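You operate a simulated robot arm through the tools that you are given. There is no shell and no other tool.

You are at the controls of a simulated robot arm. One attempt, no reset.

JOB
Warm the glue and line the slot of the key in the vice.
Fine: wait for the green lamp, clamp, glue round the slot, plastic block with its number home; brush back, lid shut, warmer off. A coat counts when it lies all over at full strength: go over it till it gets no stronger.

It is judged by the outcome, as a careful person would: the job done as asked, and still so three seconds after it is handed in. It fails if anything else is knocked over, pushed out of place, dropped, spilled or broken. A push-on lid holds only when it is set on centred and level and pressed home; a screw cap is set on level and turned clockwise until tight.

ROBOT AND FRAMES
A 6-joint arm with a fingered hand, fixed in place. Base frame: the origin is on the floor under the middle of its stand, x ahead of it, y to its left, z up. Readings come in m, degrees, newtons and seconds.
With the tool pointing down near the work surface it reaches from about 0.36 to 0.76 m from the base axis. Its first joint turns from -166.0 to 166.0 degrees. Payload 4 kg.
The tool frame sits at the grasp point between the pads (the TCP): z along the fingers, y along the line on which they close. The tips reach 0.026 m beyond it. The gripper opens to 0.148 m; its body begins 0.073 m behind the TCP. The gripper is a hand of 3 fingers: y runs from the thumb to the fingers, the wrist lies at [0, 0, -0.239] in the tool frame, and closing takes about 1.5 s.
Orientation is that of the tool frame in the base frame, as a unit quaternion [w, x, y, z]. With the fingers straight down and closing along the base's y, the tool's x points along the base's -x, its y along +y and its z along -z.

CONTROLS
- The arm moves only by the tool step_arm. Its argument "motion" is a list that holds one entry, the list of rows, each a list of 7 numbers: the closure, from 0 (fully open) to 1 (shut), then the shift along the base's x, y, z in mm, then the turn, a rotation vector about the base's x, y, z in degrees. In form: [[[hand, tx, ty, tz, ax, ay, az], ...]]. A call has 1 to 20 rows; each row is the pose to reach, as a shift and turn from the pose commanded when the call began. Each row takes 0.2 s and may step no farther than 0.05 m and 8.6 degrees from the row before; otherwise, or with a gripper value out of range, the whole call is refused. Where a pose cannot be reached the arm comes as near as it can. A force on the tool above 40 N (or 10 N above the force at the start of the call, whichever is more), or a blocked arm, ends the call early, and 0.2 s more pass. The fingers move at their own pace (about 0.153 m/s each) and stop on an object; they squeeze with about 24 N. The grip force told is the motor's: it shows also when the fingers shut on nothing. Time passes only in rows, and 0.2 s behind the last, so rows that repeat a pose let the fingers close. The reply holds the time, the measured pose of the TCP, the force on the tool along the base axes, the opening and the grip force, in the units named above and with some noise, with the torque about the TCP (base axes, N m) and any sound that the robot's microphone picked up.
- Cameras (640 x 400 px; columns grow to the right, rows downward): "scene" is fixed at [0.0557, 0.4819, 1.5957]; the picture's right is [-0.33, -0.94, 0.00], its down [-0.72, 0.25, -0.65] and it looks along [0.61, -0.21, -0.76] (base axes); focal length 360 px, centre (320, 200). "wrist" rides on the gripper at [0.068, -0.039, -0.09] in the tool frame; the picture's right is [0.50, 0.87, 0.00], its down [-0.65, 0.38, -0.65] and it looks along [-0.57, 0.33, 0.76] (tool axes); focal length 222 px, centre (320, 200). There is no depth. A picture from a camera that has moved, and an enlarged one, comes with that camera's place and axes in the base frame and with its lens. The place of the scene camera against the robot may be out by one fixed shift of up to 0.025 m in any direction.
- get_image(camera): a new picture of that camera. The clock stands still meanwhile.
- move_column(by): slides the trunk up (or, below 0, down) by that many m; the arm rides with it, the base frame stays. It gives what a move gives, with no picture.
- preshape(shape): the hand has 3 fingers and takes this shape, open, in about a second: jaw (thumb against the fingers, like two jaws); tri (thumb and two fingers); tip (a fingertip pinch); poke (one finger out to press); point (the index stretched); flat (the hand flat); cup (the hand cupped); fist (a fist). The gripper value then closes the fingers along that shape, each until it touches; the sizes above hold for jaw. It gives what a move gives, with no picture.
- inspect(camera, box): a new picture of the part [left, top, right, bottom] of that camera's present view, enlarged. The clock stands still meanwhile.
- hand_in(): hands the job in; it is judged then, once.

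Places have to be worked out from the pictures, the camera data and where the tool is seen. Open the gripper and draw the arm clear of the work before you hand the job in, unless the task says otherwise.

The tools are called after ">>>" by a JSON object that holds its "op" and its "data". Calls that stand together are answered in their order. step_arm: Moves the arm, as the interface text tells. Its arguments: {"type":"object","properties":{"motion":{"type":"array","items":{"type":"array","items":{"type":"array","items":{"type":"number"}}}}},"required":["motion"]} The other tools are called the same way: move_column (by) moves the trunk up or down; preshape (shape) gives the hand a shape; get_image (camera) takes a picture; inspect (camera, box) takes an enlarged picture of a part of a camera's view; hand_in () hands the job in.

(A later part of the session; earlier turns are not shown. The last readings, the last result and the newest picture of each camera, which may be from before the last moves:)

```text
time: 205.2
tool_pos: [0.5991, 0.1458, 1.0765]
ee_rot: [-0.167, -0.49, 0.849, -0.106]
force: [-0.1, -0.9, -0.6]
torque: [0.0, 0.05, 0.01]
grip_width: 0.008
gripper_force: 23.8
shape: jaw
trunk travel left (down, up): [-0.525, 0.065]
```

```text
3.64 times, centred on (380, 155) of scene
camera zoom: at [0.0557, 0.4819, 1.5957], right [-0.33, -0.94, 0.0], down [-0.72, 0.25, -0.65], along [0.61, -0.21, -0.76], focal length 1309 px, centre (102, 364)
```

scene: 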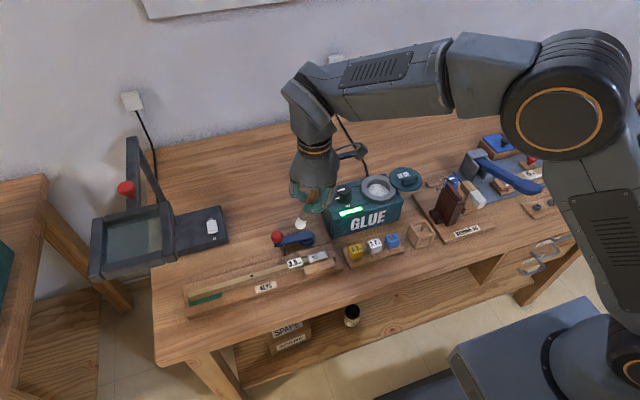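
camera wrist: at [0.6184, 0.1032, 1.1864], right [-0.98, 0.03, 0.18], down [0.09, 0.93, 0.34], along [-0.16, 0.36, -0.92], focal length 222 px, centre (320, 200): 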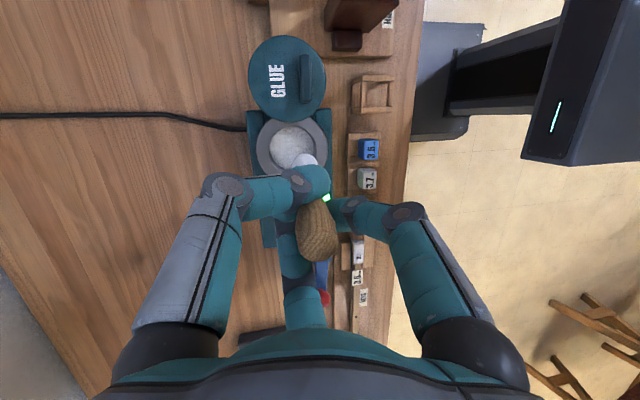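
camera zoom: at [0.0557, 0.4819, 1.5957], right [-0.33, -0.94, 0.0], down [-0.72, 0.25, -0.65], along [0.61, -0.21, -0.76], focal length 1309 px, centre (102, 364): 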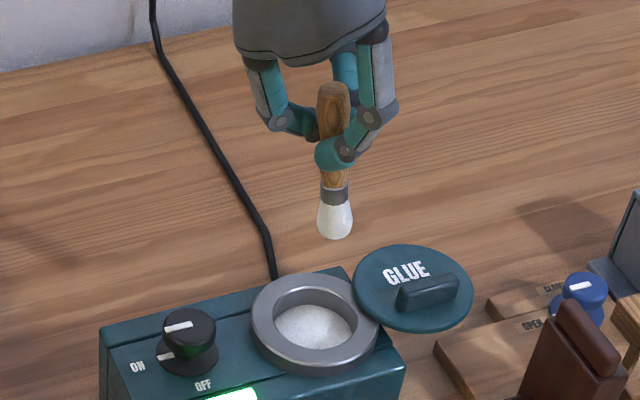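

I over-corrected: the scene view shows the brush now leaning ~10° the other way. I take back part of the tilt and check again.

>>> {"op": "step_arm", "data": {"motion": [[[1.0, 0, 0, 0, 4, -3.2, 0], [1.0, 0, 0, 0, 8, -6.5, 0], [1.0, 0, 0, 0, 8, -6.5, 0]]]}}

>>> {"op": "inspect", "data": {"camera": "scene", "box": [330, 100, 430, 210]}}

>>> {"op": "get_image", "data": {"camera": "wrist"}}

```text
time: 206.0
tool_pos: [0.5996, 0.1463, 1.077]
ee_rot: [-0.082, -0.494, 0.862, -0.073]
force: [-0.5, 0.6, -0.2]
torque: [0.0, -0.02, -0.03]
grip_width: 0.0077
gripper_force: 24.2
shape: jaw
trunk travel left (down, up): [-0.525, 0.065]
```

```text
3.64 times, centred on (380, 155) of scene
camera zoom: at [0.0557, 0.4819, 1.5957], right [-0.33, -0.94, 0.0], down [-0.72, 0.25, -0.65], along [0.61, -0.21, -0.76], focal length 1309 px, centre (102, 364)
```

zoom: 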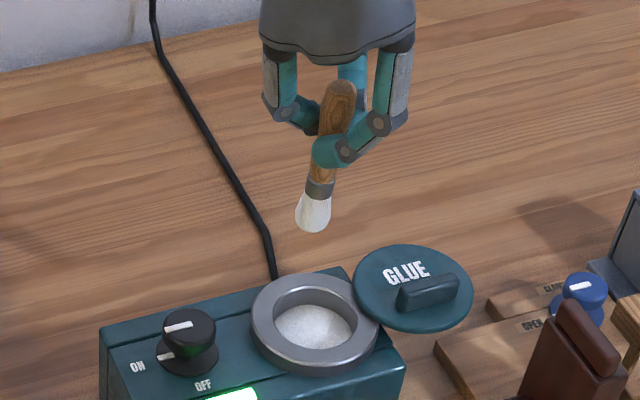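

```text
taken
camera wrist: at [0.6063, 0.0879, 1.1809], right [-1.0, 0.01, 0.07], down [0.05, 0.88, 0.48], along [-0.05, 0.48, -0.87], focal length 222 px, centre (320, 200)
```

wrist: 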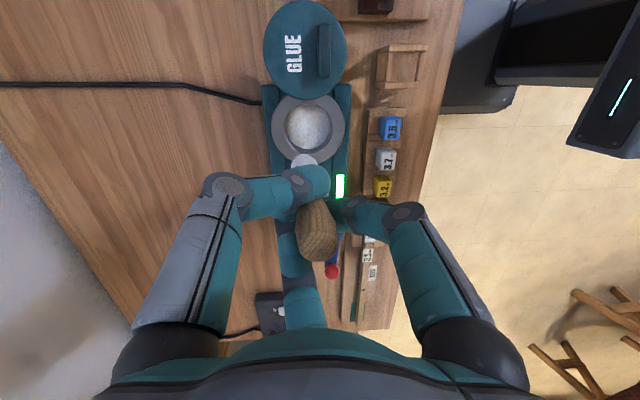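

Now the brush hangs vertical in both views. I zoom in to find the tip's offset from the grasp point.

>>> {"op": "inspect", "data": {"camera": "wrist", "box": [270, 130, 350, 190]}}

```text
6.67 times, centred on (310, 160) of wrist
camera zoom: at [0.6063, 0.0879, 1.1809], right [-1.0, 0.01, 0.07], down [0.05, 0.88, 0.48], along [-0.05, 0.48, -0.87], focal length 1481 px, centre (387, 467)
```

zoom: 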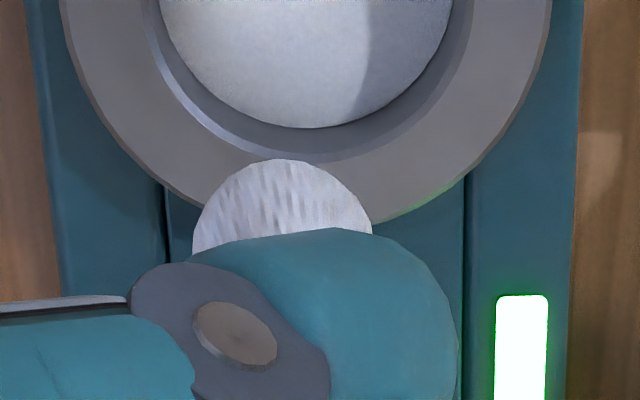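

Tip is about (+10, +9) mm from the grasp point. I carry the brush over its holder and look before lowering.

>>> {"op": "step_arm", "data": {"motion": [[[1.0, -30, -17, -5, 0, 0, 0], [1.0, -65, -37, -10, 0, 0, 0], [1.0, -100, -58, -15, 0, 0, 0], [1.0, -130, -75, -20, 0, 0, 0], [1.0, -138, -80, -25, 0, 0, 0], [1.0, -138, -80, -25, 0, 0, 0]]]}}

>>> {"op": "get_image", "data": {"camera": "wrist"}}

>>> {"op": "inspect", "data": {"camera": "wrist", "box": [270, 90, 370, 190]}}

>>> {"op": "inspect", "data": {"camera": "scene", "box": [390, 150, 480, 260]}}

```text
time: 207.4
tool_pos: [0.461, 0.0667, 1.0507]
ee_rot: [-0.083, -0.494, 0.863, -0.073]
force: [-0.1, 1.0, -1.1]
torque: [0.01, 0.02, -0.01]
grip_width: 0.0079
gripper_force: 23.8
shape: jaw
trunk travel left (down, up): [-0.525, 0.065]
```

```text
taken
camera wrist: at [0.468, 0.008, 1.1559], right [-1.0, 0.01, 0.07], down [0.05, 0.88, 0.48], along [-0.05, 0.48, -0.87], focal length 222 px, centre (320, 200)
```

wrist: 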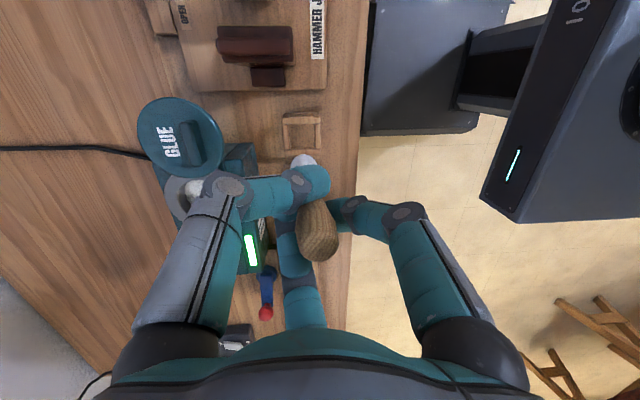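

```text
4.00 times, centred on (320, 140) of wrist
camera zoom: at [0.468, 0.008, 1.1559], right [-1.0, 0.01, 0.07], down [0.05, 0.88, 0.48], along [-0.05, 0.48, -0.87], focal length 888 px, centre (320, 440)
```

zoom: 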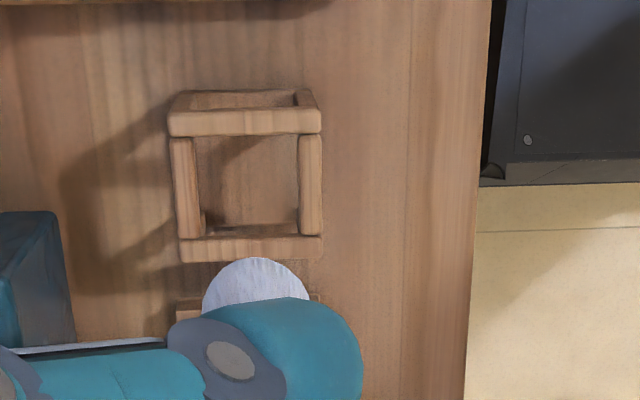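

```text
3.64 times, centred on (435, 205) of scene
camera zoom: at [0.0557, 0.4819, 1.5957], right [-0.33, -0.94, 0.0], down [-0.72, 0.25, -0.65], along [0.61, -0.21, -0.76], focal length 1309 px, centre (-98, 182)
```

zoom: 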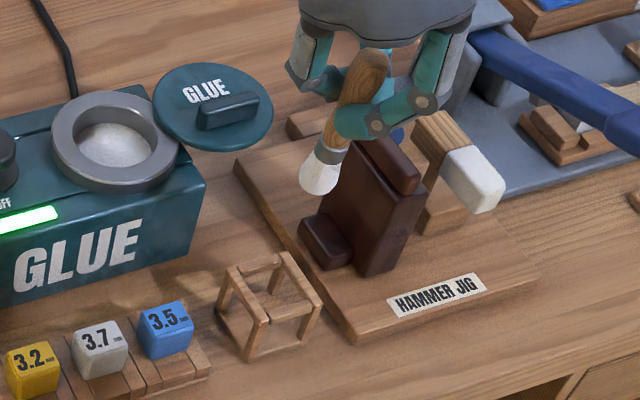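

The brush is vertical and within 2 mm of the holder's centre (0.4726, 0.0752). I correct that and lower in stages.

>>> {"op": "step_arm", "data": {"motion": [[[1.0, 1.5, -1.5, -30, 0, 0, 0], [1.0, 1.5, -1.5, -60, 0, 0, 0], [1.0, 1.5, -1.5, -85, 0, 0, 0], [1.0, 1.5, -1.5, -92, 0, 0, 0], [1.0, 1.5, -1.5, -92, 0, 0, 0]]]}}

>>> {"op": "inspect", "data": {"camera": "scene", "box": [400, 180, 470, 255]}}

>>> {"op": "inspect", "data": {"camera": "wrist", "box": [270, 90, 370, 190]}}

```text
time: 208.6
tool_pos: [0.4617, 0.0636, 0.9585]
ee_rot: [-0.083, -0.494, 0.862, -0.074]
force: [1.0, 0.3, -0.9]
torque: [0.01, 0.02, 0.0]
grip_width: 0.0079
gripper_force: 23.7
shape: jaw
trunk travel left (down, up): [-0.525, 0.065]
```

```text
5.33 times, centred on (435, 218) of scene
camera zoom: at [0.0557, 0.4819, 1.5957], right [-0.33, -0.94, 0.0], down [-0.72, 0.25, -0.65], along [0.61, -0.21, -0.76], focal length 1920 px, centre (-293, 107)
```

zoom: 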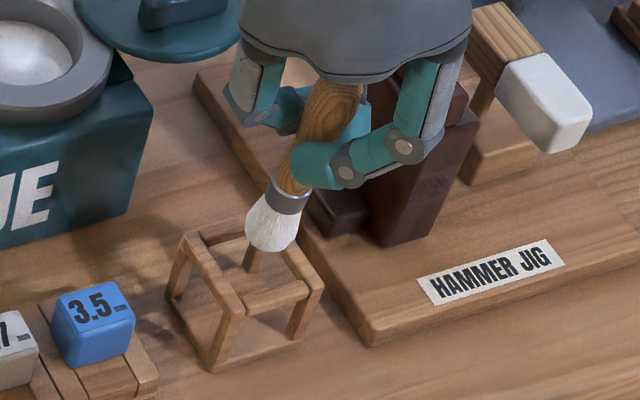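

```text
4.00 times, centred on (320, 140) of wrist
camera zoom: at [0.4687, 0.0059, 1.0629], right [-1.0, 0.01, 0.07], down [0.05, 0.88, 0.48], along [-0.05, 0.48, -0.87], focal length 888 px, centre (320, 440)
```

zoom: 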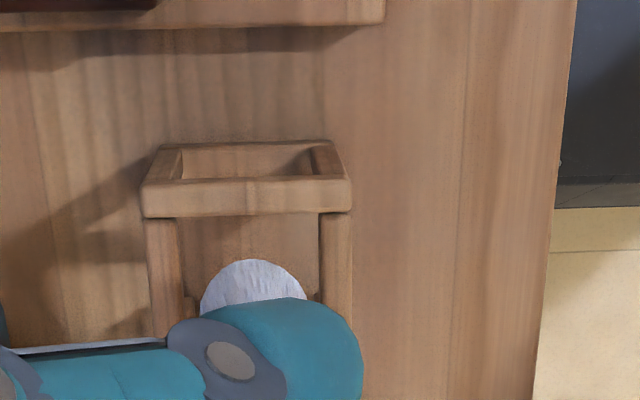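

Well aligned inside the frame. I lower further into the holder in small steps watching the force.

>>> {"op": "step_arm", "data": {"motion": [[[1.0, 0.5, 0.5, -10, 0, 0, 0], [1.0, 0.5, 0.5, -20, 0, 0, 0], [1.0, 0.5, 0.5, -30, 0, 0, 0], [1.0, 0.5, 0.5, -38, 0, 0, 0], [1.0, 0.5, 0.5, -44, 0, 0, 0]]]}}

>>> {"op": "inspect", "data": {"camera": "scene", "box": [400, 180, 470, 255]}}

```text
time: 209.8
tool_pos: [0.4635, 0.0652, 0.9138]
ee_rot: [-0.083, -0.495, 0.862, -0.074]
force: [0.5, 1.1, -0.3]
torque: [-0.02, -0.03, 0.01]
grip_width: 0.0076
gripper_force: 24.1
shape: jaw
trunk travel left (down, up): [-0.525, 0.065]
```

```text
5.33 times, centred on (435, 218) of scene
camera zoom: at [0.0557, 0.4819, 1.5957], right [-0.33, -0.94, 0.0], down [-0.72, 0.25, -0.65], along [0.61, -0.21, -0.76], focal length 1920 px, centre (-293, 107)
```

zoom: 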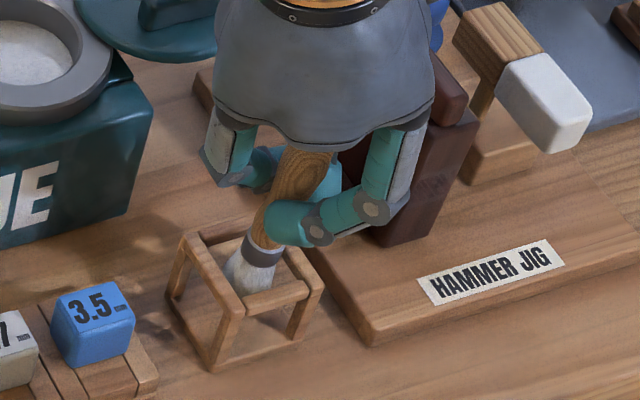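

In the holder with no contact. A few more millimetres until the bristles rest.

>>> {"op": "step_arm", "data": {"motion": [[[1.0, 0, 0, -3, 0, 0, 0], [1.0, 0, 0, -6, 0, 0, 0], [1.0, 0, 0, -8, 0, 0, 0], [1.0, 0, 0, -8, 0, 0, 0]]]}}

>>> {"op": "inspect", "data": {"camera": "scene", "box": [400, 180, 470, 255]}}

```text
time: 210.8
tool_pos: [0.4635, 0.0643, 0.9069]
ee_rot: [-0.083, -0.495, 0.862, -0.073]
force: [-0.4, 0.7, 1.0]
torque: [0.0, -0.01, 0.03]
grip_width: 0.0081
gripper_force: 24.2
shape: jaw
trunk travel left (down, up): [-0.525, 0.065]
```

```text
5.33 times, centred on (435, 218) of scene
camera zoom: at [0.0557, 0.4819, 1.5957], right [-0.33, -0.94, 0.0], down [-0.72, 0.25, -0.65], along [0.61, -0.21, -0.76], focal length 1920 px, centre (-293, 107)
```

zoom: 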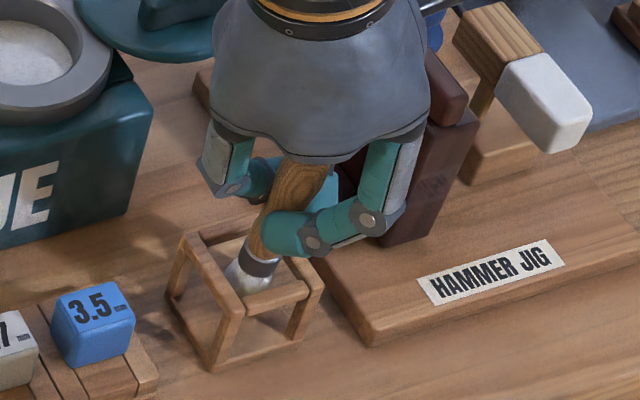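

Still free. Down a bit more.

>>> {"op": "step_arm", "data": {"motion": [[[1.0, 0, 0, -2, 0, 0, 0], [1.0, 0, 0, -4, 0, 0, 0], [1.0, 0, 0, -4, 0, 0, 0]]]}}

>>> {"op": "step_arm", "data": {"motion": [[[1.0, 0, 0, -2, 0, 0, 0], [1.0, 0, 0, -3.5, 0, 0, 0], [1.0, 0, 0, -3.5, 0, 0, 0]]]}}

>>> {"op": "inspect", "data": {"camera": "scene", "box": [400, 180, 470, 255]}}

```text
time: 211.6
tool_pos: [0.465, 0.0644, 0.9032]
ee_rot: [-0.083, -0.495, 0.862, -0.073]
force: [-0.7, 0.7, 0.7]
torque: [0.0, 0.01, -0.02]
grip_width: 0.0077
gripper_force: 23.9
shape: jaw
trunk travel left (down, up): [-0.525, 0.065]
```

```text
time: 212.4
tool_pos: [0.4632, 0.0657, 0.8989]
ee_rot: [-0.083, -0.494, 0.863, -0.072]
force: [-0.4, 0.9, 0.1]
torque: [-0.01, 0.01, 0.02]
grip_width: 0.0077
gripper_force: 23.3
shape: jaw
trunk travel left (down, up): [-0.525, 0.065]
```

```text
5.33 times, centred on (435, 218) of scene
camera zoom: at [0.0557, 0.4819, 1.5957], right [-0.33, -0.94, 0.0], down [-0.72, 0.25, -0.65], along [0.61, -0.21, -0.76], focal length 1920 px, centre (-293, 107)
```

zoom: 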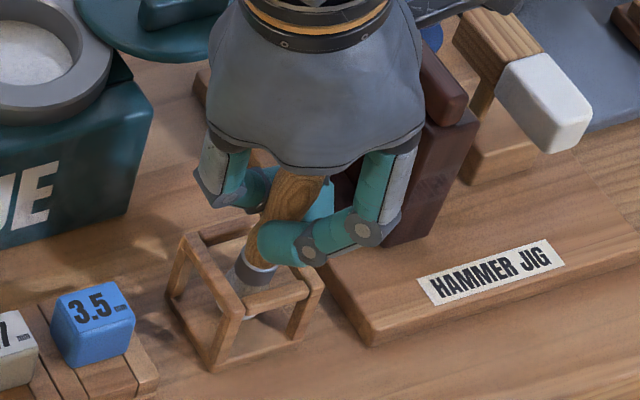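

By comparison with the first picture the ferrule is still ~5 mm high. I lower gently that much.

>>> {"op": "step_arm", "data": {"motion": [[[1.0, 0, 0, -1.5, 0, 0, 0], [1.0, 0, 0, -3, 0, 0, 0], [1.0, 0, 0, -3, 0, 0, 0]]]}}

>>> {"op": "step_arm", "data": {"motion": [[[1.0, 0, 0, -1.5, 0, 0, 0], [1.0, 0, 0, -2.5, 0, 0, 0], [1.0, 0, 0, -2.5, 0, 0, 0]]]}}

>>> {"op": "inspect", "data": {"camera": "scene", "box": [400, 180, 470, 255]}}

```text
time: 213.2
tool_pos: [0.4649, 0.065, 0.8977]
ee_rot: [-0.083, -0.493, 0.863, -0.072]
force: [-0.5, -0.3, -0.4]
torque: [0.02, -0.02, 0.0]
grip_width: 0.0078
gripper_force: 24.5
shape: jaw
trunk travel left (down, up): [-0.525, 0.065]
```

```text
time: 214.0
tool_pos: [0.4628, 0.0638, 0.8941]
ee_rot: [-0.083, -0.494, 0.862, -0.074]
force: [0.2, -0.6, 8.6]
torque: [0.07, -0.06, 0.0]
grip_width: 0.0077
gripper_force: 23.9
shape: jaw
trunk travel left (down, up): [-0.525, 0.065]
```

```text
5.33 times, centred on (435, 218) of scene
camera zoom: at [0.0557, 0.4819, 1.5957], right [-0.33, -0.94, 0.0], down [-0.72, 0.25, -0.65], along [0.61, -0.21, -0.76], focal length 1920 px, centre (-293, 107)
```

zoom: 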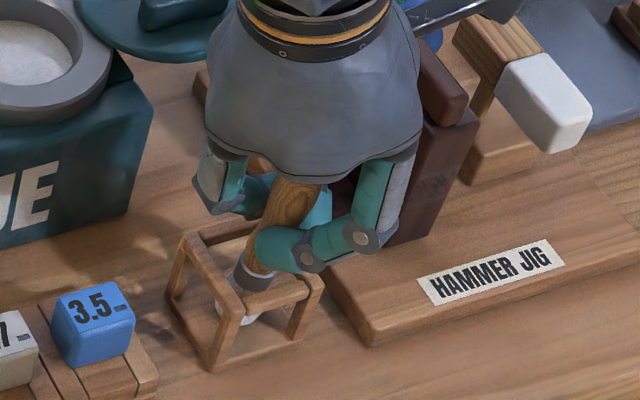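

The bristles rest on the holder's base (8.6 N along the brush). I relieve the load, open the fingers slowly, and back out along the hand's axis.

>>> {"op": "step_arm", "data": {"motion": [[[1.0, 0, 0, 0.7, 0, 0, 0], [0.9, 0, 0, 0.7, 0, 0, 0], [0.8, 0, 0, 0.7, 0, 0, 0], [0.7, 0, 0, 0.7, 0, 0, 0], [0.6, 0, 0, 0.7, 0, 0, 0], [0.5, 0, 0, 0.7, 0, 0, 0], [0.5, 0, 0, 0.7, 0, 0, 0]]]}}

>>> {"op": "get_image", "data": {"camera": "wrist"}}

>>> {"op": "inspect", "data": {"camera": "scene", "box": [400, 180, 470, 255]}}

```text
time: 215.6
tool_pos: [0.4641, 0.0644, 0.8944]
ee_rot: [-0.082, -0.494, 0.863, -0.073]
force: [-0.1, -0.3, 0.0]
torque: [-0.02, 0.0, -0.04]
grip_width: 0.0733
gripper_force: 0.2
shape: jaw
trunk travel left (down, up): [-0.525, 0.065]
```

```text
taken
camera wrist: at [0.4703, 0.0066, 0.9998], right [-1.0, 0.01, 0.07], down [0.05, 0.88, 0.48], along [-0.05, 0.48, -0.87], focal length 222 px, centre (320, 200)
```

wrist: 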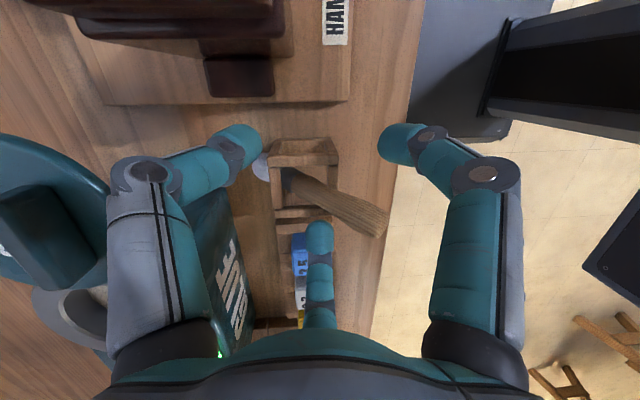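

```text
5.33 times, centred on (435, 218) of scene
camera zoom: at [0.0557, 0.4819, 1.5957], right [-0.33, -0.94, 0.0], down [-0.72, 0.25, -0.65], along [0.61, -0.21, -0.76], focal length 1920 px, centre (-293, 107)
```

zoom: 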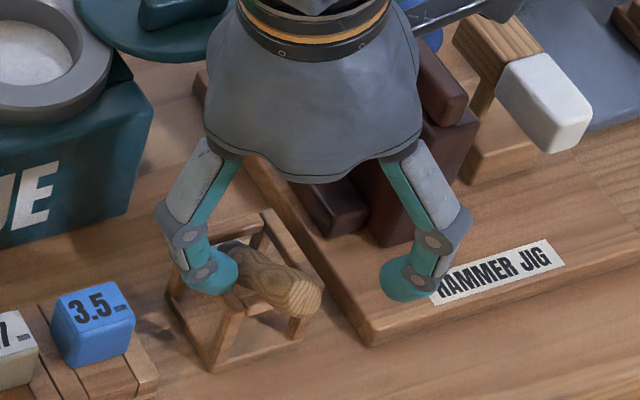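

The brush has tipped over within its holder: it leans toward −x with the handle on the frame. I look closely before moving.

>>> {"op": "inspect", "data": {"camera": "wrist", "box": [230, 100, 430, 260]}}

>>> {"op": "inspect", "data": {"camera": "scene", "box": [405, 215, 445, 250]}}

```text
2.50 times, centred on (330, 180) of wrist
camera zoom: at [0.4703, 0.0066, 0.9998], right [-1.0, 0.01, 0.07], down [0.05, 0.88, 0.48], along [-0.05, 0.48, -0.87], focal length 555 px, centre (295, 250)
```

zoom: 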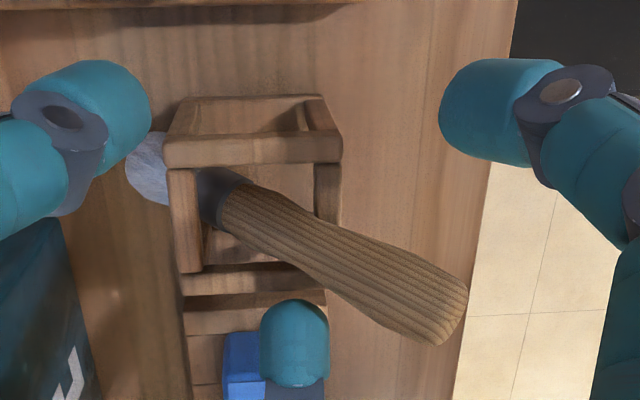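

```text
11.43 times, centred on (425, 232) of scene
camera zoom: at [0.0557, 0.4819, 1.5957], right [-0.33, -0.94, 0.0], down [-0.72, 0.25, -0.65], along [0.61, -0.21, -0.76], focal length 4114 px, centre (-880, -171)
```

zoom: 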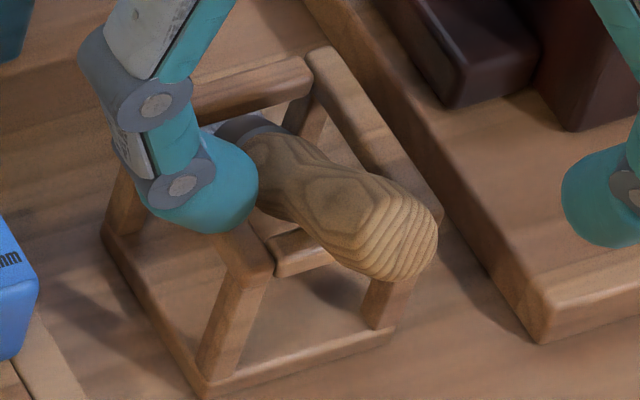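

The brush leans in the frame, bristles poking out on the +x side, handle over the −x bar; the holder itself has not moved. I back the hand straight out along its axis.

>>> {"op": "step_arm", "data": {"motion": [[[0.4, 1, 2, 10, 0, 0, 0], [0.2, 2, 6, 28, 0, 0, 0], [0.1, 4, 11, 50, 0, 0, 0], [0.0, 6, 16, 75, 0, 0, 0], [0.0, 8, 20, 110, 0, 0, 0], [0.0, 8, 20, 140, 6, -2, 0], [0.0, 8, 20, 140, 12, -4, 0], [0.0, 8, 20, 140, 12, -4, 0]]]}}

>>> {"op": "get_image", "data": {"camera": "wrist"}}

>>> {"op": "inspect", "data": {"camera": "scene", "box": [395, 200, 465, 260]}}

```text
time: 217.4
tool_pos: [0.4711, 0.0842, 1.0338]
ee_rot: [-0.002, -0.497, 0.868, 0.001]
force: [-0.9, -0.1, -0.6]
torque: [0.0, -0.02, 0.0]
grip_width: 0.1477
gripper_force: 0.1
shape: jaw
trunk travel left (down, up): [-0.525, 0.065]
```

```text
taken
camera wrist: at [0.4711, 0.0063, 1.125], right [-1.0, 0.01, 0.0], down [0.01, 0.76, 0.65], along [0.0, 0.65, -0.76], focal length 222 px, centre (320, 200)
```

wrist: 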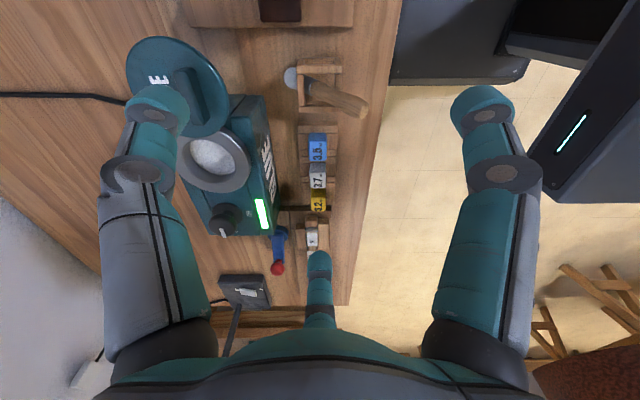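

```text
6.67 times, centred on (430, 230) of scene
camera zoom: at [0.0557, 0.4819, 1.5957], right [-0.33, -0.94, 0.0], down [-0.72, 0.25, -0.65], along [0.61, -0.21, -0.76], focal length 2400 px, centre (-413, 0)
```

zoom: 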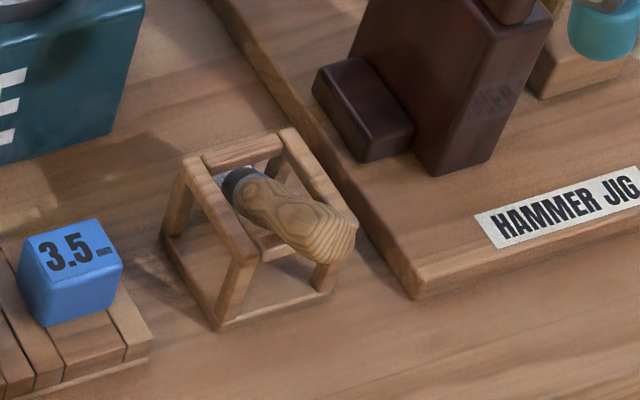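

The hand is clear and level again. I zoom in on the leaning brush to work out its exact pose.

>>> {"op": "inspect", "data": {"camera": "wrist", "box": [270, 50, 390, 140]}}

>>> {"op": "inspect", "data": {"camera": "scene", "box": [410, 212, 445, 245]}}

```text
4.44 times, centred on (330, 95) of wrist
camera zoom: at [0.4711, 0.0063, 1.125], right [-1.0, 0.01, 0.0], down [0.01, 0.76, 0.65], along [0.0, 0.65, -0.76], focal length 987 px, centre (276, 667)
```

zoom: 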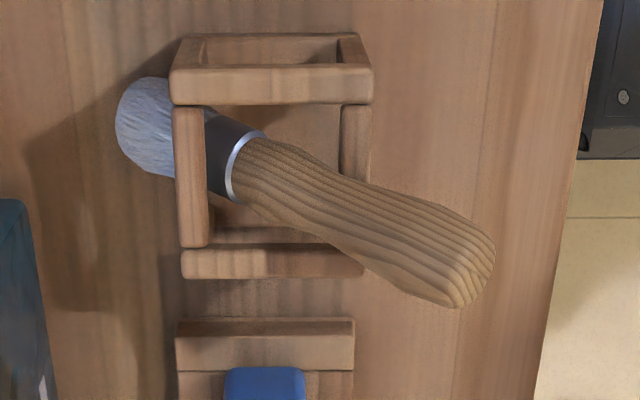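

```text
12.12 times, centred on (428, 228) of scene
camera zoom: at [0.0557, 0.4819, 1.5957], right [-0.33, -0.94, 0.0], down [-0.72, 0.25, -0.65], along [0.61, -0.21, -0.76], focal length 4363 px, centre (-983, -146)
```

zoom: 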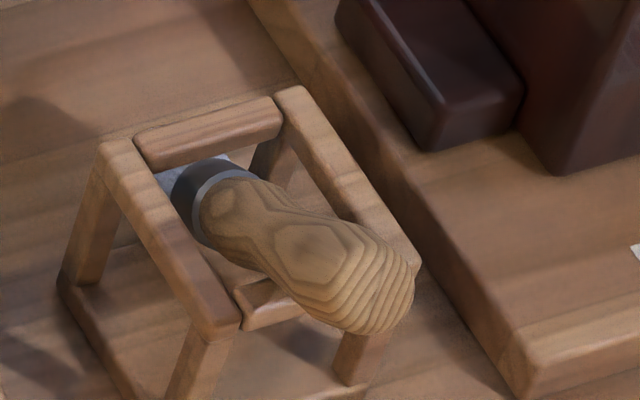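

The brush leans at about 42°, handle end at (0.425, 0.09, 0.885), resting on the −x bar. I can stand it back up by closing the hand around it: I turn so one finger comes from −x, and lower the part-open hand around the handle.

>>> {"op": "step_arm", "data": {"motion": [[[0.1, -1, 1, -10, 0, 0, -8], [0.2, -1, 2, -20, 0, 0, -16], [0.22, -1, 2, -40, 0, 0, -24], [0.22, -1, 2, -60, 0, 0, -30], [0.22, -1, 2, -80, 0, 0, -30], [0.22, -1, 2, -80, 0, 0, -30]]]}}

>>> {"op": "get_image", "data": {"camera": "wrist"}}

>>> {"op": "inspect", "data": {"camera": "scene", "box": [385, 180, 475, 260]}}

```text
time: 218.8
tool_pos: [0.4705, 0.0862, 0.9547]
ee_rot: [-0.001, -0.256, 0.967, -0.001]
force: [-0.6, 0.4, -0.2]
torque: [-0.01, -0.01, 0.0]
grip_width: 0.1159
gripper_force: 0.1
shape: jaw
trunk travel left (down, up): [-0.525, 0.065]
```

```text
taken
camera wrist: at [0.431, 0.0189, 1.0453], right [-0.86, 0.51, 0.0], down [0.38, 0.65, 0.65], along [0.33, 0.56, -0.76], focal length 222 px, centre (320, 200)
```

wrist: 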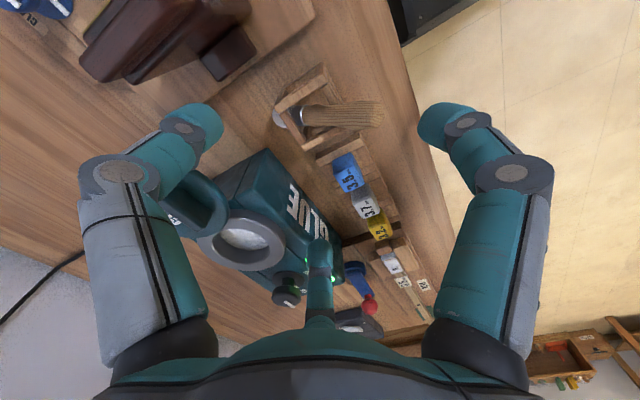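

```text
5.00 times, centred on (430, 220) of scene
camera zoom: at [0.0557, 0.4819, 1.5957], right [-0.33, -0.94, 0.0], down [-0.72, 0.25, -0.65], along [0.61, -0.21, -0.76], focal length 1800 px, centre (-230, 100)
```

zoom: 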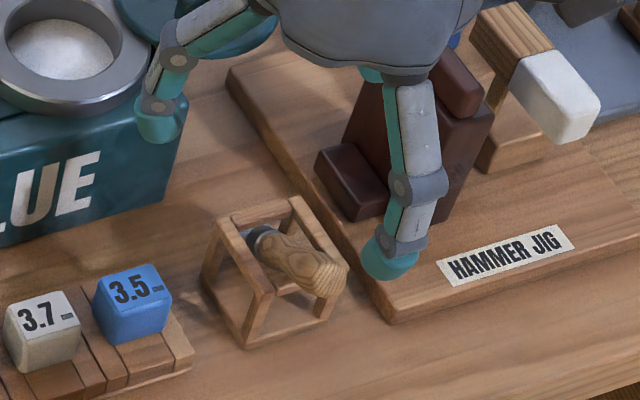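

The handle end is inside the open fingers, with the −x finger beyond it. I lower around it.

>>> {"op": "step_arm", "data": {"motion": [[[0.22, 0, 0, -20, 0, 0, 0], [0.22, 0, 0, -38, 0, 0, 0], [0.22, 0, 0, -50, 0, 0, 0], [0.22, 0, 0, -57, 0, 0, 0], [0.22, 0, 0, -57, 0, 0, 0]]]}}

>>> {"op": "get_image", "data": {"camera": "wrist"}}

>>> {"op": "inspect", "data": {"camera": "scene", "box": [385, 180, 475, 260]}}

```text
time: 220.0
tool_pos: [0.4706, 0.0865, 0.8978]
ee_rot: [0.0, -0.255, 0.967, 0.0]
force: [-0.9, 0.8, 0.3]
torque: [0.02, 0.01, -0.03]
grip_width: 0.1157
gripper_force: 0.1
shape: jaw
trunk travel left (down, up): [-0.525, 0.065]
```

```text
taken
camera wrist: at [0.4314, 0.0187, 0.9886], right [-0.86, 0.51, 0.0], down [0.38, 0.65, 0.65], along [0.33, 0.56, -0.76], focal length 222 px, centre (320, 200)
```

wrist: 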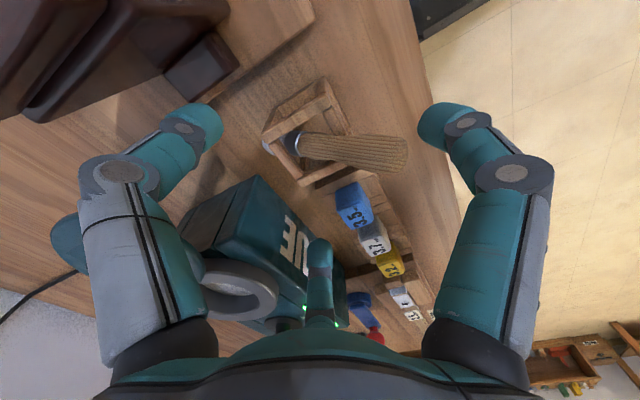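

```text
5.00 times, centred on (430, 220) of scene
camera zoom: at [0.0557, 0.4819, 1.5957], right [-0.33, -0.94, 0.0], down [-0.72, 0.25, -0.65], along [0.61, -0.21, -0.76], focal length 1800 px, centre (-230, 100)
```

zoom: 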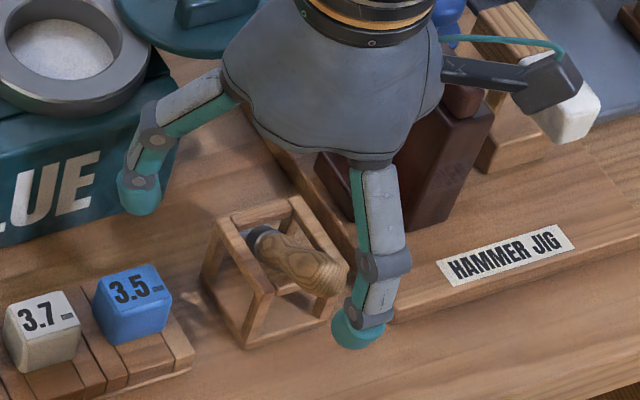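

In position with no contact. I close slowly so the −x finger pushes the handle up toward vertical.

>>> {"op": "step_arm", "data": {"motion": [[[0.26, 0, -1, 0, 0, 0, 0], [0.3, 0, -2, 0, 0, 0, 0], [0.34, 0, -3, 0, 0, 0, 0], [0.38, 0, -4, 0, 0, 0, 0], [0.42, 0, -5, 0, 0, 0, 0], [0.46, 0, -6, 0, 0, 0, 0], [0.5, 0, -6, 0, 0, 0, 0]]]}}

>>> {"op": "get_image", "data": {"camera": "wrist"}}

>>> {"op": "inspect", "data": {"camera": "scene", "box": [385, 180, 475, 260]}}

```text
time: 221.6
tool_pos: [0.4705, 0.0811, 0.8977]
ee_rot: [-0.002, -0.256, 0.967, 0.0]
force: [-5.7, 0.8, -1.0]
torque: [0.01, 0.03, 0.03]
grip_width: 0.0794
gripper_force: 0.0
shape: jaw
trunk travel left (down, up): [-0.525, 0.065]
```

```text
taken
camera wrist: at [0.4309, 0.013, 0.9887], right [-0.86, 0.51, 0.0], down [0.38, 0.65, 0.65], along [0.33, 0.56, -0.76], focal length 222 px, centre (320, 200)
```

wrist: 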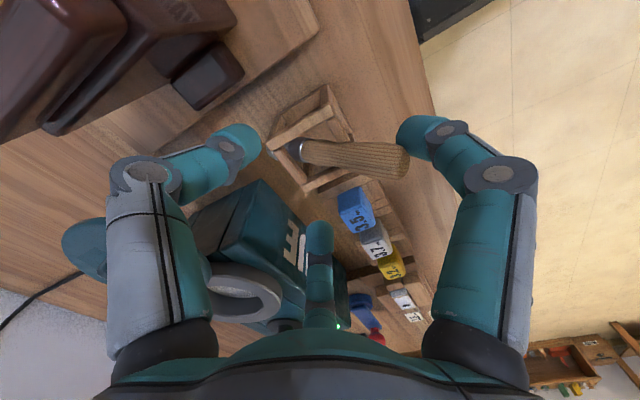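

```text
5.00 times, centred on (430, 220) of scene
camera zoom: at [0.0557, 0.4819, 1.5957], right [-0.33, -0.94, 0.0], down [-0.72, 0.25, -0.65], along [0.61, -0.21, -0.76], focal length 1800 px, centre (-230, 100)
```

zoom: 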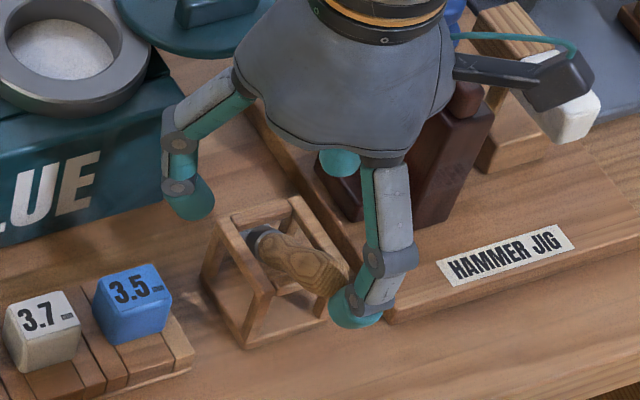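

The finger presses the handle end (5.7 N) without raising it. I back off, lower 12 mm so the finger goes under the handle end, and push it up from below instead.

>>> {"op": "step_arm", "data": {"motion": [[[0.42, 0, 0, 0, 0, 0, 0], [0.34, -2, 3, 0, 0, 0, 0], [0.3, -4, 7, 0, 0, 0, 0], [0.3, -4, 8, -6, 0, 0, 0], [0.3, -4, 8, -13, 0, 0, 0], [0.3, 2, 8, -13, 0, 0, 0], [0.3, 8, 8, -13, 0, 0, 0], [0.3, 14, 8, -13, 0, 0, 0]]]}}

>>> {"op": "get_image", "data": {"camera": "wrist"}}

>>> {"op": "inspect", "data": {"camera": "scene", "box": [385, 180, 475, 260]}}

```text
time: 223.4
tool_pos: [0.4835, 0.0888, 0.8846]
ee_rot: [-0.001, -0.255, 0.967, 0.0]
force: [-4.5, 0.4, -3.0]
torque: [0.01, -0.13, -0.02]
grip_width: 0.1056
gripper_force: 0.1
shape: jaw
trunk travel left (down, up): [-0.525, 0.065]
```

```text
taken
camera wrist: at [0.445, 0.0212, 0.9761], right [-0.86, 0.51, 0.0], down [0.38, 0.65, 0.65], along [0.33, 0.56, -0.76], focal length 222 px, centre (320, 200)
```

wrist: 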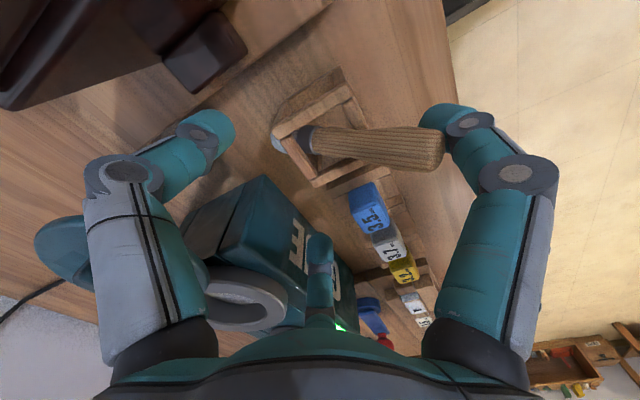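

```text
5.00 times, centred on (430, 220) of scene
camera zoom: at [0.0557, 0.4819, 1.5957], right [-0.33, -0.94, 0.0], down [-0.72, 0.25, -0.65], along [0.61, -0.21, -0.76], focal length 1800 px, centre (-230, 100)
```

zoom: 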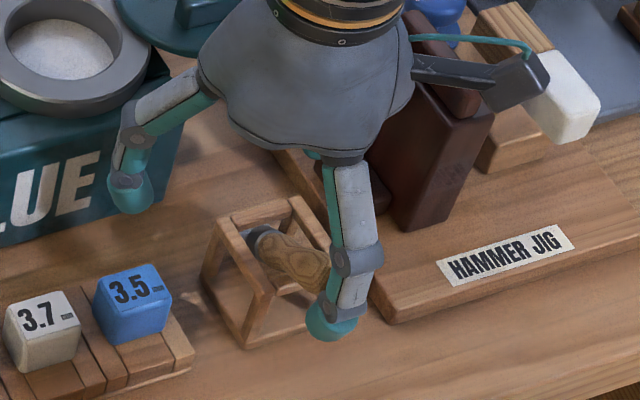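

The finger now pushes up as well as forward (3 N upward). I continue +x with a little lift.

>>> {"op": "step_arm", "data": {"motion": [[[0.3, 4, 0, 2, 0, 0, 0], [0.3, 8, 0, 5, 0, 0, 0], [0.3, 12, 0, 8, 0, 0, 0], [0.3, 16, 0, 11, 0, 0, 0]]]}}

>>> {"op": "get_image", "data": {"camera": "wrist"}}

>>> {"op": "inspect", "data": {"camera": "scene", "box": [385, 180, 475, 260]}}

```text
time: 224.4
tool_pos: [0.4993, 0.0892, 0.8963]
ee_rot: [-0.001, -0.255, 0.967, 0.0]
force: [-16.6, 3.6, -10.8]
torque: [0.02, -0.68, -0.26]
grip_width: 0.1093
gripper_force: 0.1
shape: jaw
trunk travel left (down, up): [-0.525, 0.065]
```

```text
taken
camera wrist: at [0.4605, 0.0218, 0.9874], right [-0.86, 0.51, 0.0], down [0.38, 0.65, 0.65], along [0.33, 0.56, -0.76], focal length 222 px, centre (320, 200)
```

wrist: 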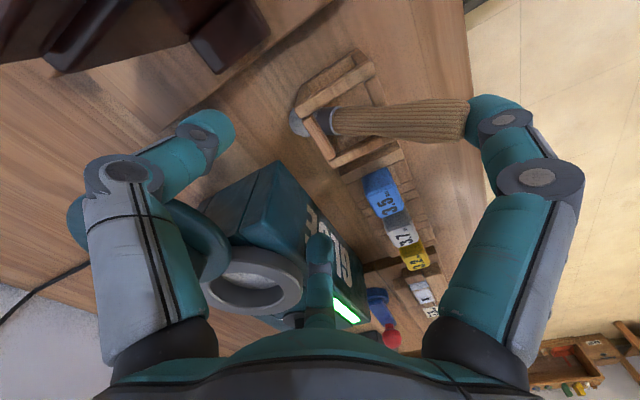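

```text
5.00 times, centred on (430, 220) of scene
camera zoom: at [0.0557, 0.4819, 1.5957], right [-0.33, -0.94, 0.0], down [-0.72, 0.25, -0.65], along [0.61, -0.21, -0.76], focal length 1800 px, centre (-230, 100)
```

zoom: 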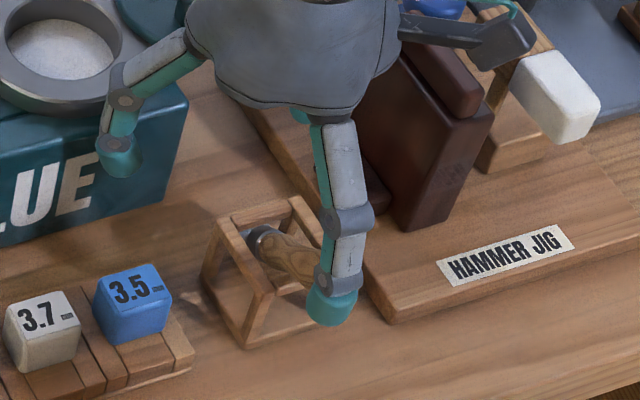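

The handle jams rather than rises (16 N), because the bristles stick out under the far bar; pushing won't stand it up. I back off; better to grip the handle along its own axis and draw it out. I raise and test how far the hand can tilt forward.

>>> {"op": "step_arm", "data": {"motion": [[[0.28, -8, 0, -6, 0, 0, 0], [0.25, -18, 0, -10, 0, 0, 0], [0.2, -30, 0, -10, 0, 0, 0], [0.15, -36, 0, 10, 0, 0, 0], [0.1, -36, 0, 45, 0, 0, 0], [0.1, -36, 0, 85, 0, 0, 0], [0.1, -36, 0, 110, 0, 0, 0], [0.1, -36, 0, 110, 0, 0, 0]]]}}

>>> {"op": "get_image", "data": {"camera": "wrist"}}

>>> {"op": "inspect", "data": {"camera": "scene", "box": [395, 200, 465, 260]}}

```text
time: 226.2
tool_pos: [0.4617, 0.0886, 1.0047]
ee_rot: [0.0, -0.255, 0.967, 0.0]
force: [-0.1, 0.3, 0.4]
torque: [0.0, 0.03, 0.01]
grip_width: 0.133
gripper_force: 0.1
shape: jaw
trunk travel left (down, up): [-0.525, 0.065]
```

```text
taken
camera wrist: at [0.4238, 0.0203, 1.0961], right [-0.86, 0.51, 0.0], down [0.38, 0.65, 0.65], along [0.33, 0.56, -0.76], focal length 222 px, centre (320, 200)
```

wrist: 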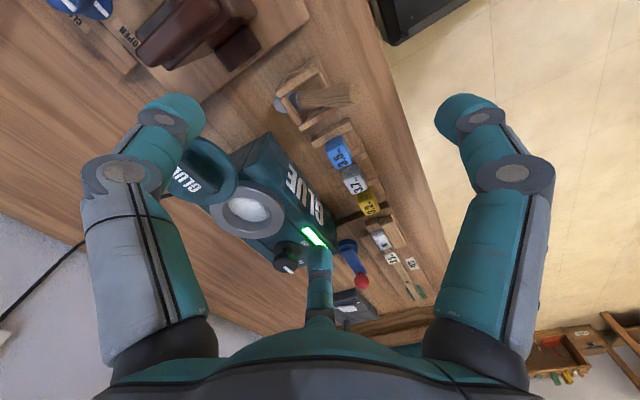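

```text
6.67 times, centred on (430, 230) of scene
camera zoom: at [0.0557, 0.4819, 1.5957], right [-0.33, -0.94, 0.0], down [-0.72, 0.25, -0.65], along [0.61, -0.21, -0.76], focal length 2400 px, centre (-413, 0)
```

zoom: 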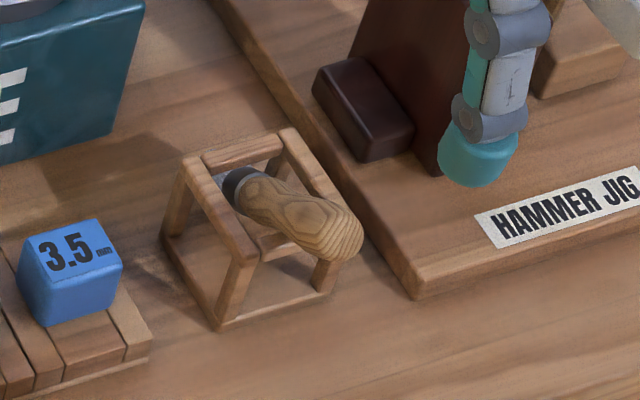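

The holder has not moved. I set the hand orientation for gripping the handle (one finger above, two beside) and try a forward tilt at a safe height.

>>> {"op": "step_arm", "data": {"motion": [[[0.2, -4, 0, 0, 0, 0, -8], [0.3, -8, 0, 0, 0, 0, -16], [0.4, -12, 0, 0, 0, 0, -24], [0.45, -16, 0, 0, 0, 0, -32], [0.45, -20, 0, 0, 0, 0, -40], [0.45, -24, 0, 0, 0, 0, -48], [0.45, -28, 0, 0, 0, 0, -56], [0.45, -30, 0, 0, 0, 0, -60], [0.45, -30, 0, 0, 0, 0, -60]]]}}

>>> {"op": "step_arm", "data": {"motion": [[[0.45, 0, 0, 0, 0, -8, 0], [0.45, 0, 0, 0, 0, -16, 0], [0.45, 0, 0, 0, 0, -24, 0], [0.45, 0, 0, 0, 0, -30, 0], [0.45, 0, 0, 0, 0, -30, 0]]]}}

>>> {"op": "get_image", "data": {"camera": "wrist"}}

>>> {"op": "inspect", "data": {"camera": "scene", "box": [370, 160, 490, 260]}}

```text
time: 228.2
tool_pos: [0.433, 0.0897, 1.0068]
ee_rot: [-0.001, 0.262, 0.965, 0.0]
force: [0.1, -0.5, -0.6]
torque: [0.01, 0.01, -0.02]
grip_width: 0.0821
gripper_force: 0.1
shape: jaw
trunk travel left (down, up): [-0.525, 0.065]
```

```text
time: 229.4
tool_pos: [0.4329, 0.086, 1.0056]
ee_rot: [0.239, 0.254, 0.935, 0.058]
force: [-0.9, 0.2, -0.4]
torque: [0.0, -0.01, 0.01]
grip_width: 0.082
gripper_force: 0.0
shape: jaw
out of reach, approached as far as the arm can: row 4, 5
trunk travel left (down, up): [-0.525, 0.065]
```

```text
taken
camera wrist: at [0.3235, 0.0866, 1.0495], right [0.01, 1.0, -0.01], down [0.35, 0.0, 0.93], along [0.93, -0.01, -0.35], focal length 222 px, centre (320, 200)
```

wrist: 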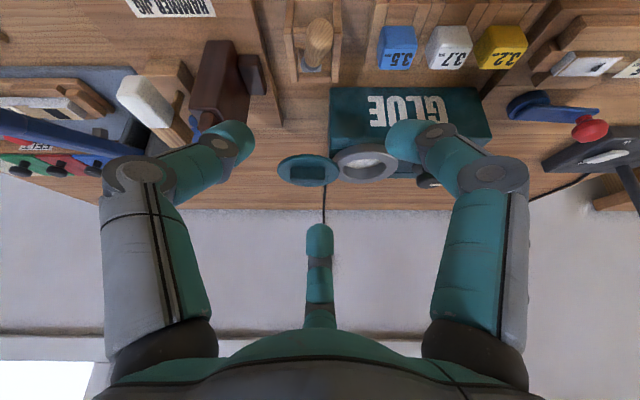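

```text
4.00 times, centred on (430, 210) of scene
camera zoom: at [0.0557, 0.4819, 1.5957], right [-0.33, -0.94, 0.0], down [-0.72, 0.25, -0.65], along [0.61, -0.21, -0.76], focal length 1440 px, centre (-120, 160)
```

zoom: 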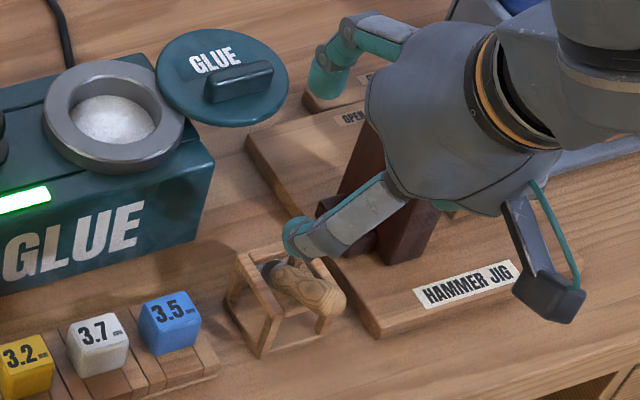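

A 28° forward tilt is reachable — within about 20° of the brush's axis. I come down over the handle end keeping that tilt.

>>> {"op": "step_arm", "data": {"motion": [[[0.42, -2, 1, -15, 0, 0, 0], [0.42, -4, 2, -35, 0, 0, 0], [0.42, -5, 2, -55, 0, 0, 0], [0.42, -5, 2, -65, 0, 0, 0], [0.42, -5, 2, -65, 0, 0, 0]]]}}

>>> {"op": "get_image", "data": {"camera": "wrist"}}

>>> {"op": "inspect", "data": {"camera": "scene", "box": [370, 170, 490, 270]}}

```text
time: 230.6
tool_pos: [0.4409, 0.0912, 0.9446]
ee_rot: [0.249, 0.252, 0.933, 0.068]
force: [0.4, -0.3, -1.0]
torque: [-0.01, 0.02, -0.01]
grip_width: 0.0851
gripper_force: 0.0
shape: jaw
out of reach, approached as far as the arm can: row 2, 3, 4, 5
trunk travel left (down, up): [-0.525, 0.065]
```

```text
taken
camera wrist: at [0.3295, 0.0917, 0.9841], right [0.01, 1.0, 0.0], down [0.33, 0.0, 0.94], along [0.94, 0.0, -0.33], focal length 222 px, centre (320, 200)
```

wrist: 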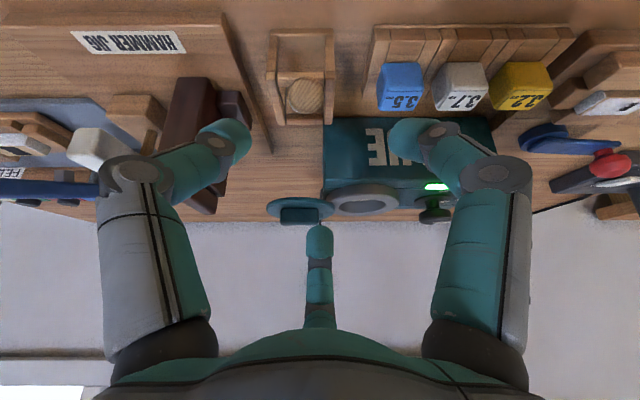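

```text
4.00 times, centred on (430, 220) of scene
camera zoom: at [0.0557, 0.4819, 1.5957], right [-0.33, -0.94, 0.0], down [-0.72, 0.25, -0.65], along [0.61, -0.21, -0.76], focal length 1440 px, centre (-120, 120)
```

zoom: 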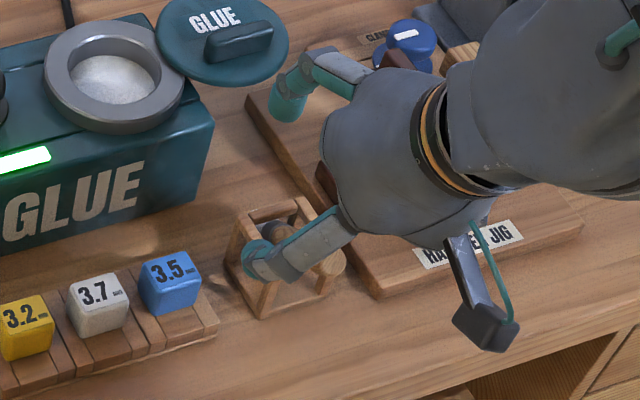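

The reach runs out close in at this height. Lowering the trunk should help there, so I first raise the arm by 0.25 m, then drop the trunk by the same amount.

>>> {"op": "step_arm", "data": {"motion": [[[0.42, 0, 0, 45, 0, 0, 0], [0.42, 0, 0, 90, 0, 0, 0], [0.42, 0, 0, 135, 0, 0, 0], [0.42, 0, 0, 180, 0, 0, 0], [0.42, 0, 0, 225, 0, 0, 0], [0.42, 0, 0, 260, 0, 0, 0], [0.42, 0, 0, 260, 0, 0, 0]]]}}

>>> {"op": "move_column", "data": {"by": -0.22}}

>>> {"op": "get_image", "data": {"camera": "wrist"}}

>>> {"op": "inspect", "data": {"camera": "scene", "box": [370, 150, 490, 270]}}

```text
time: 232.2
tool_pos: [0.4423, 0.0901, 1.2044]
ee_rot: [0.25, 0.253, 0.932, 0.068]
force: [-0.3, 0.0, -0.5]
torque: [0.01, 0.0, 0.01]
grip_width: 0.0853
gripper_force: 0.1
shape: jaw
trunk travel left (down, up): [-0.525, 0.065]
```

```text
time: 234.5
tool_pos: [0.4436, 0.0912, 0.9849]
ee_rot: [0.25, 0.253, 0.932, 0.068]
force: [0.4, -0.1, -0.3]
torque: [-0.01, 0.01, 0.01]
grip_width: 0.0854
gripper_force: 0.0
shape: jaw
trunk travel left (down, up): [-0.305, 0.285]
```

```text
taken
camera wrist: at [0.3303, 0.0916, 1.024], right [0.01, 1.0, 0.0], down [0.33, -0.01, 0.94], along [0.94, 0.0, -0.33], focal length 222 px, centre (320, 200)
```

wrist: 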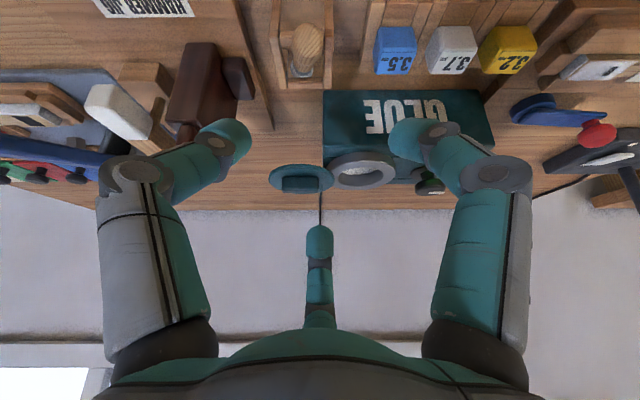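

```text
3.33 times, centred on (430, 210) of scene
camera zoom: at [0.0557, 0.4819, 1.5957], right [-0.33, -0.94, 0.0], down [-0.72, 0.25, -0.65], along [0.61, -0.21, -0.76], focal length 1200 px, centre (-47, 167)
```

zoom: 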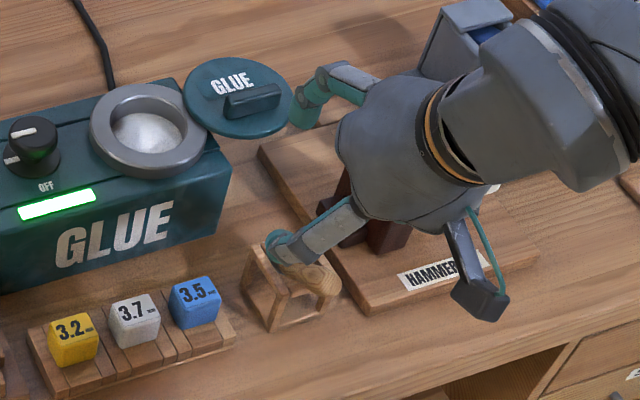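

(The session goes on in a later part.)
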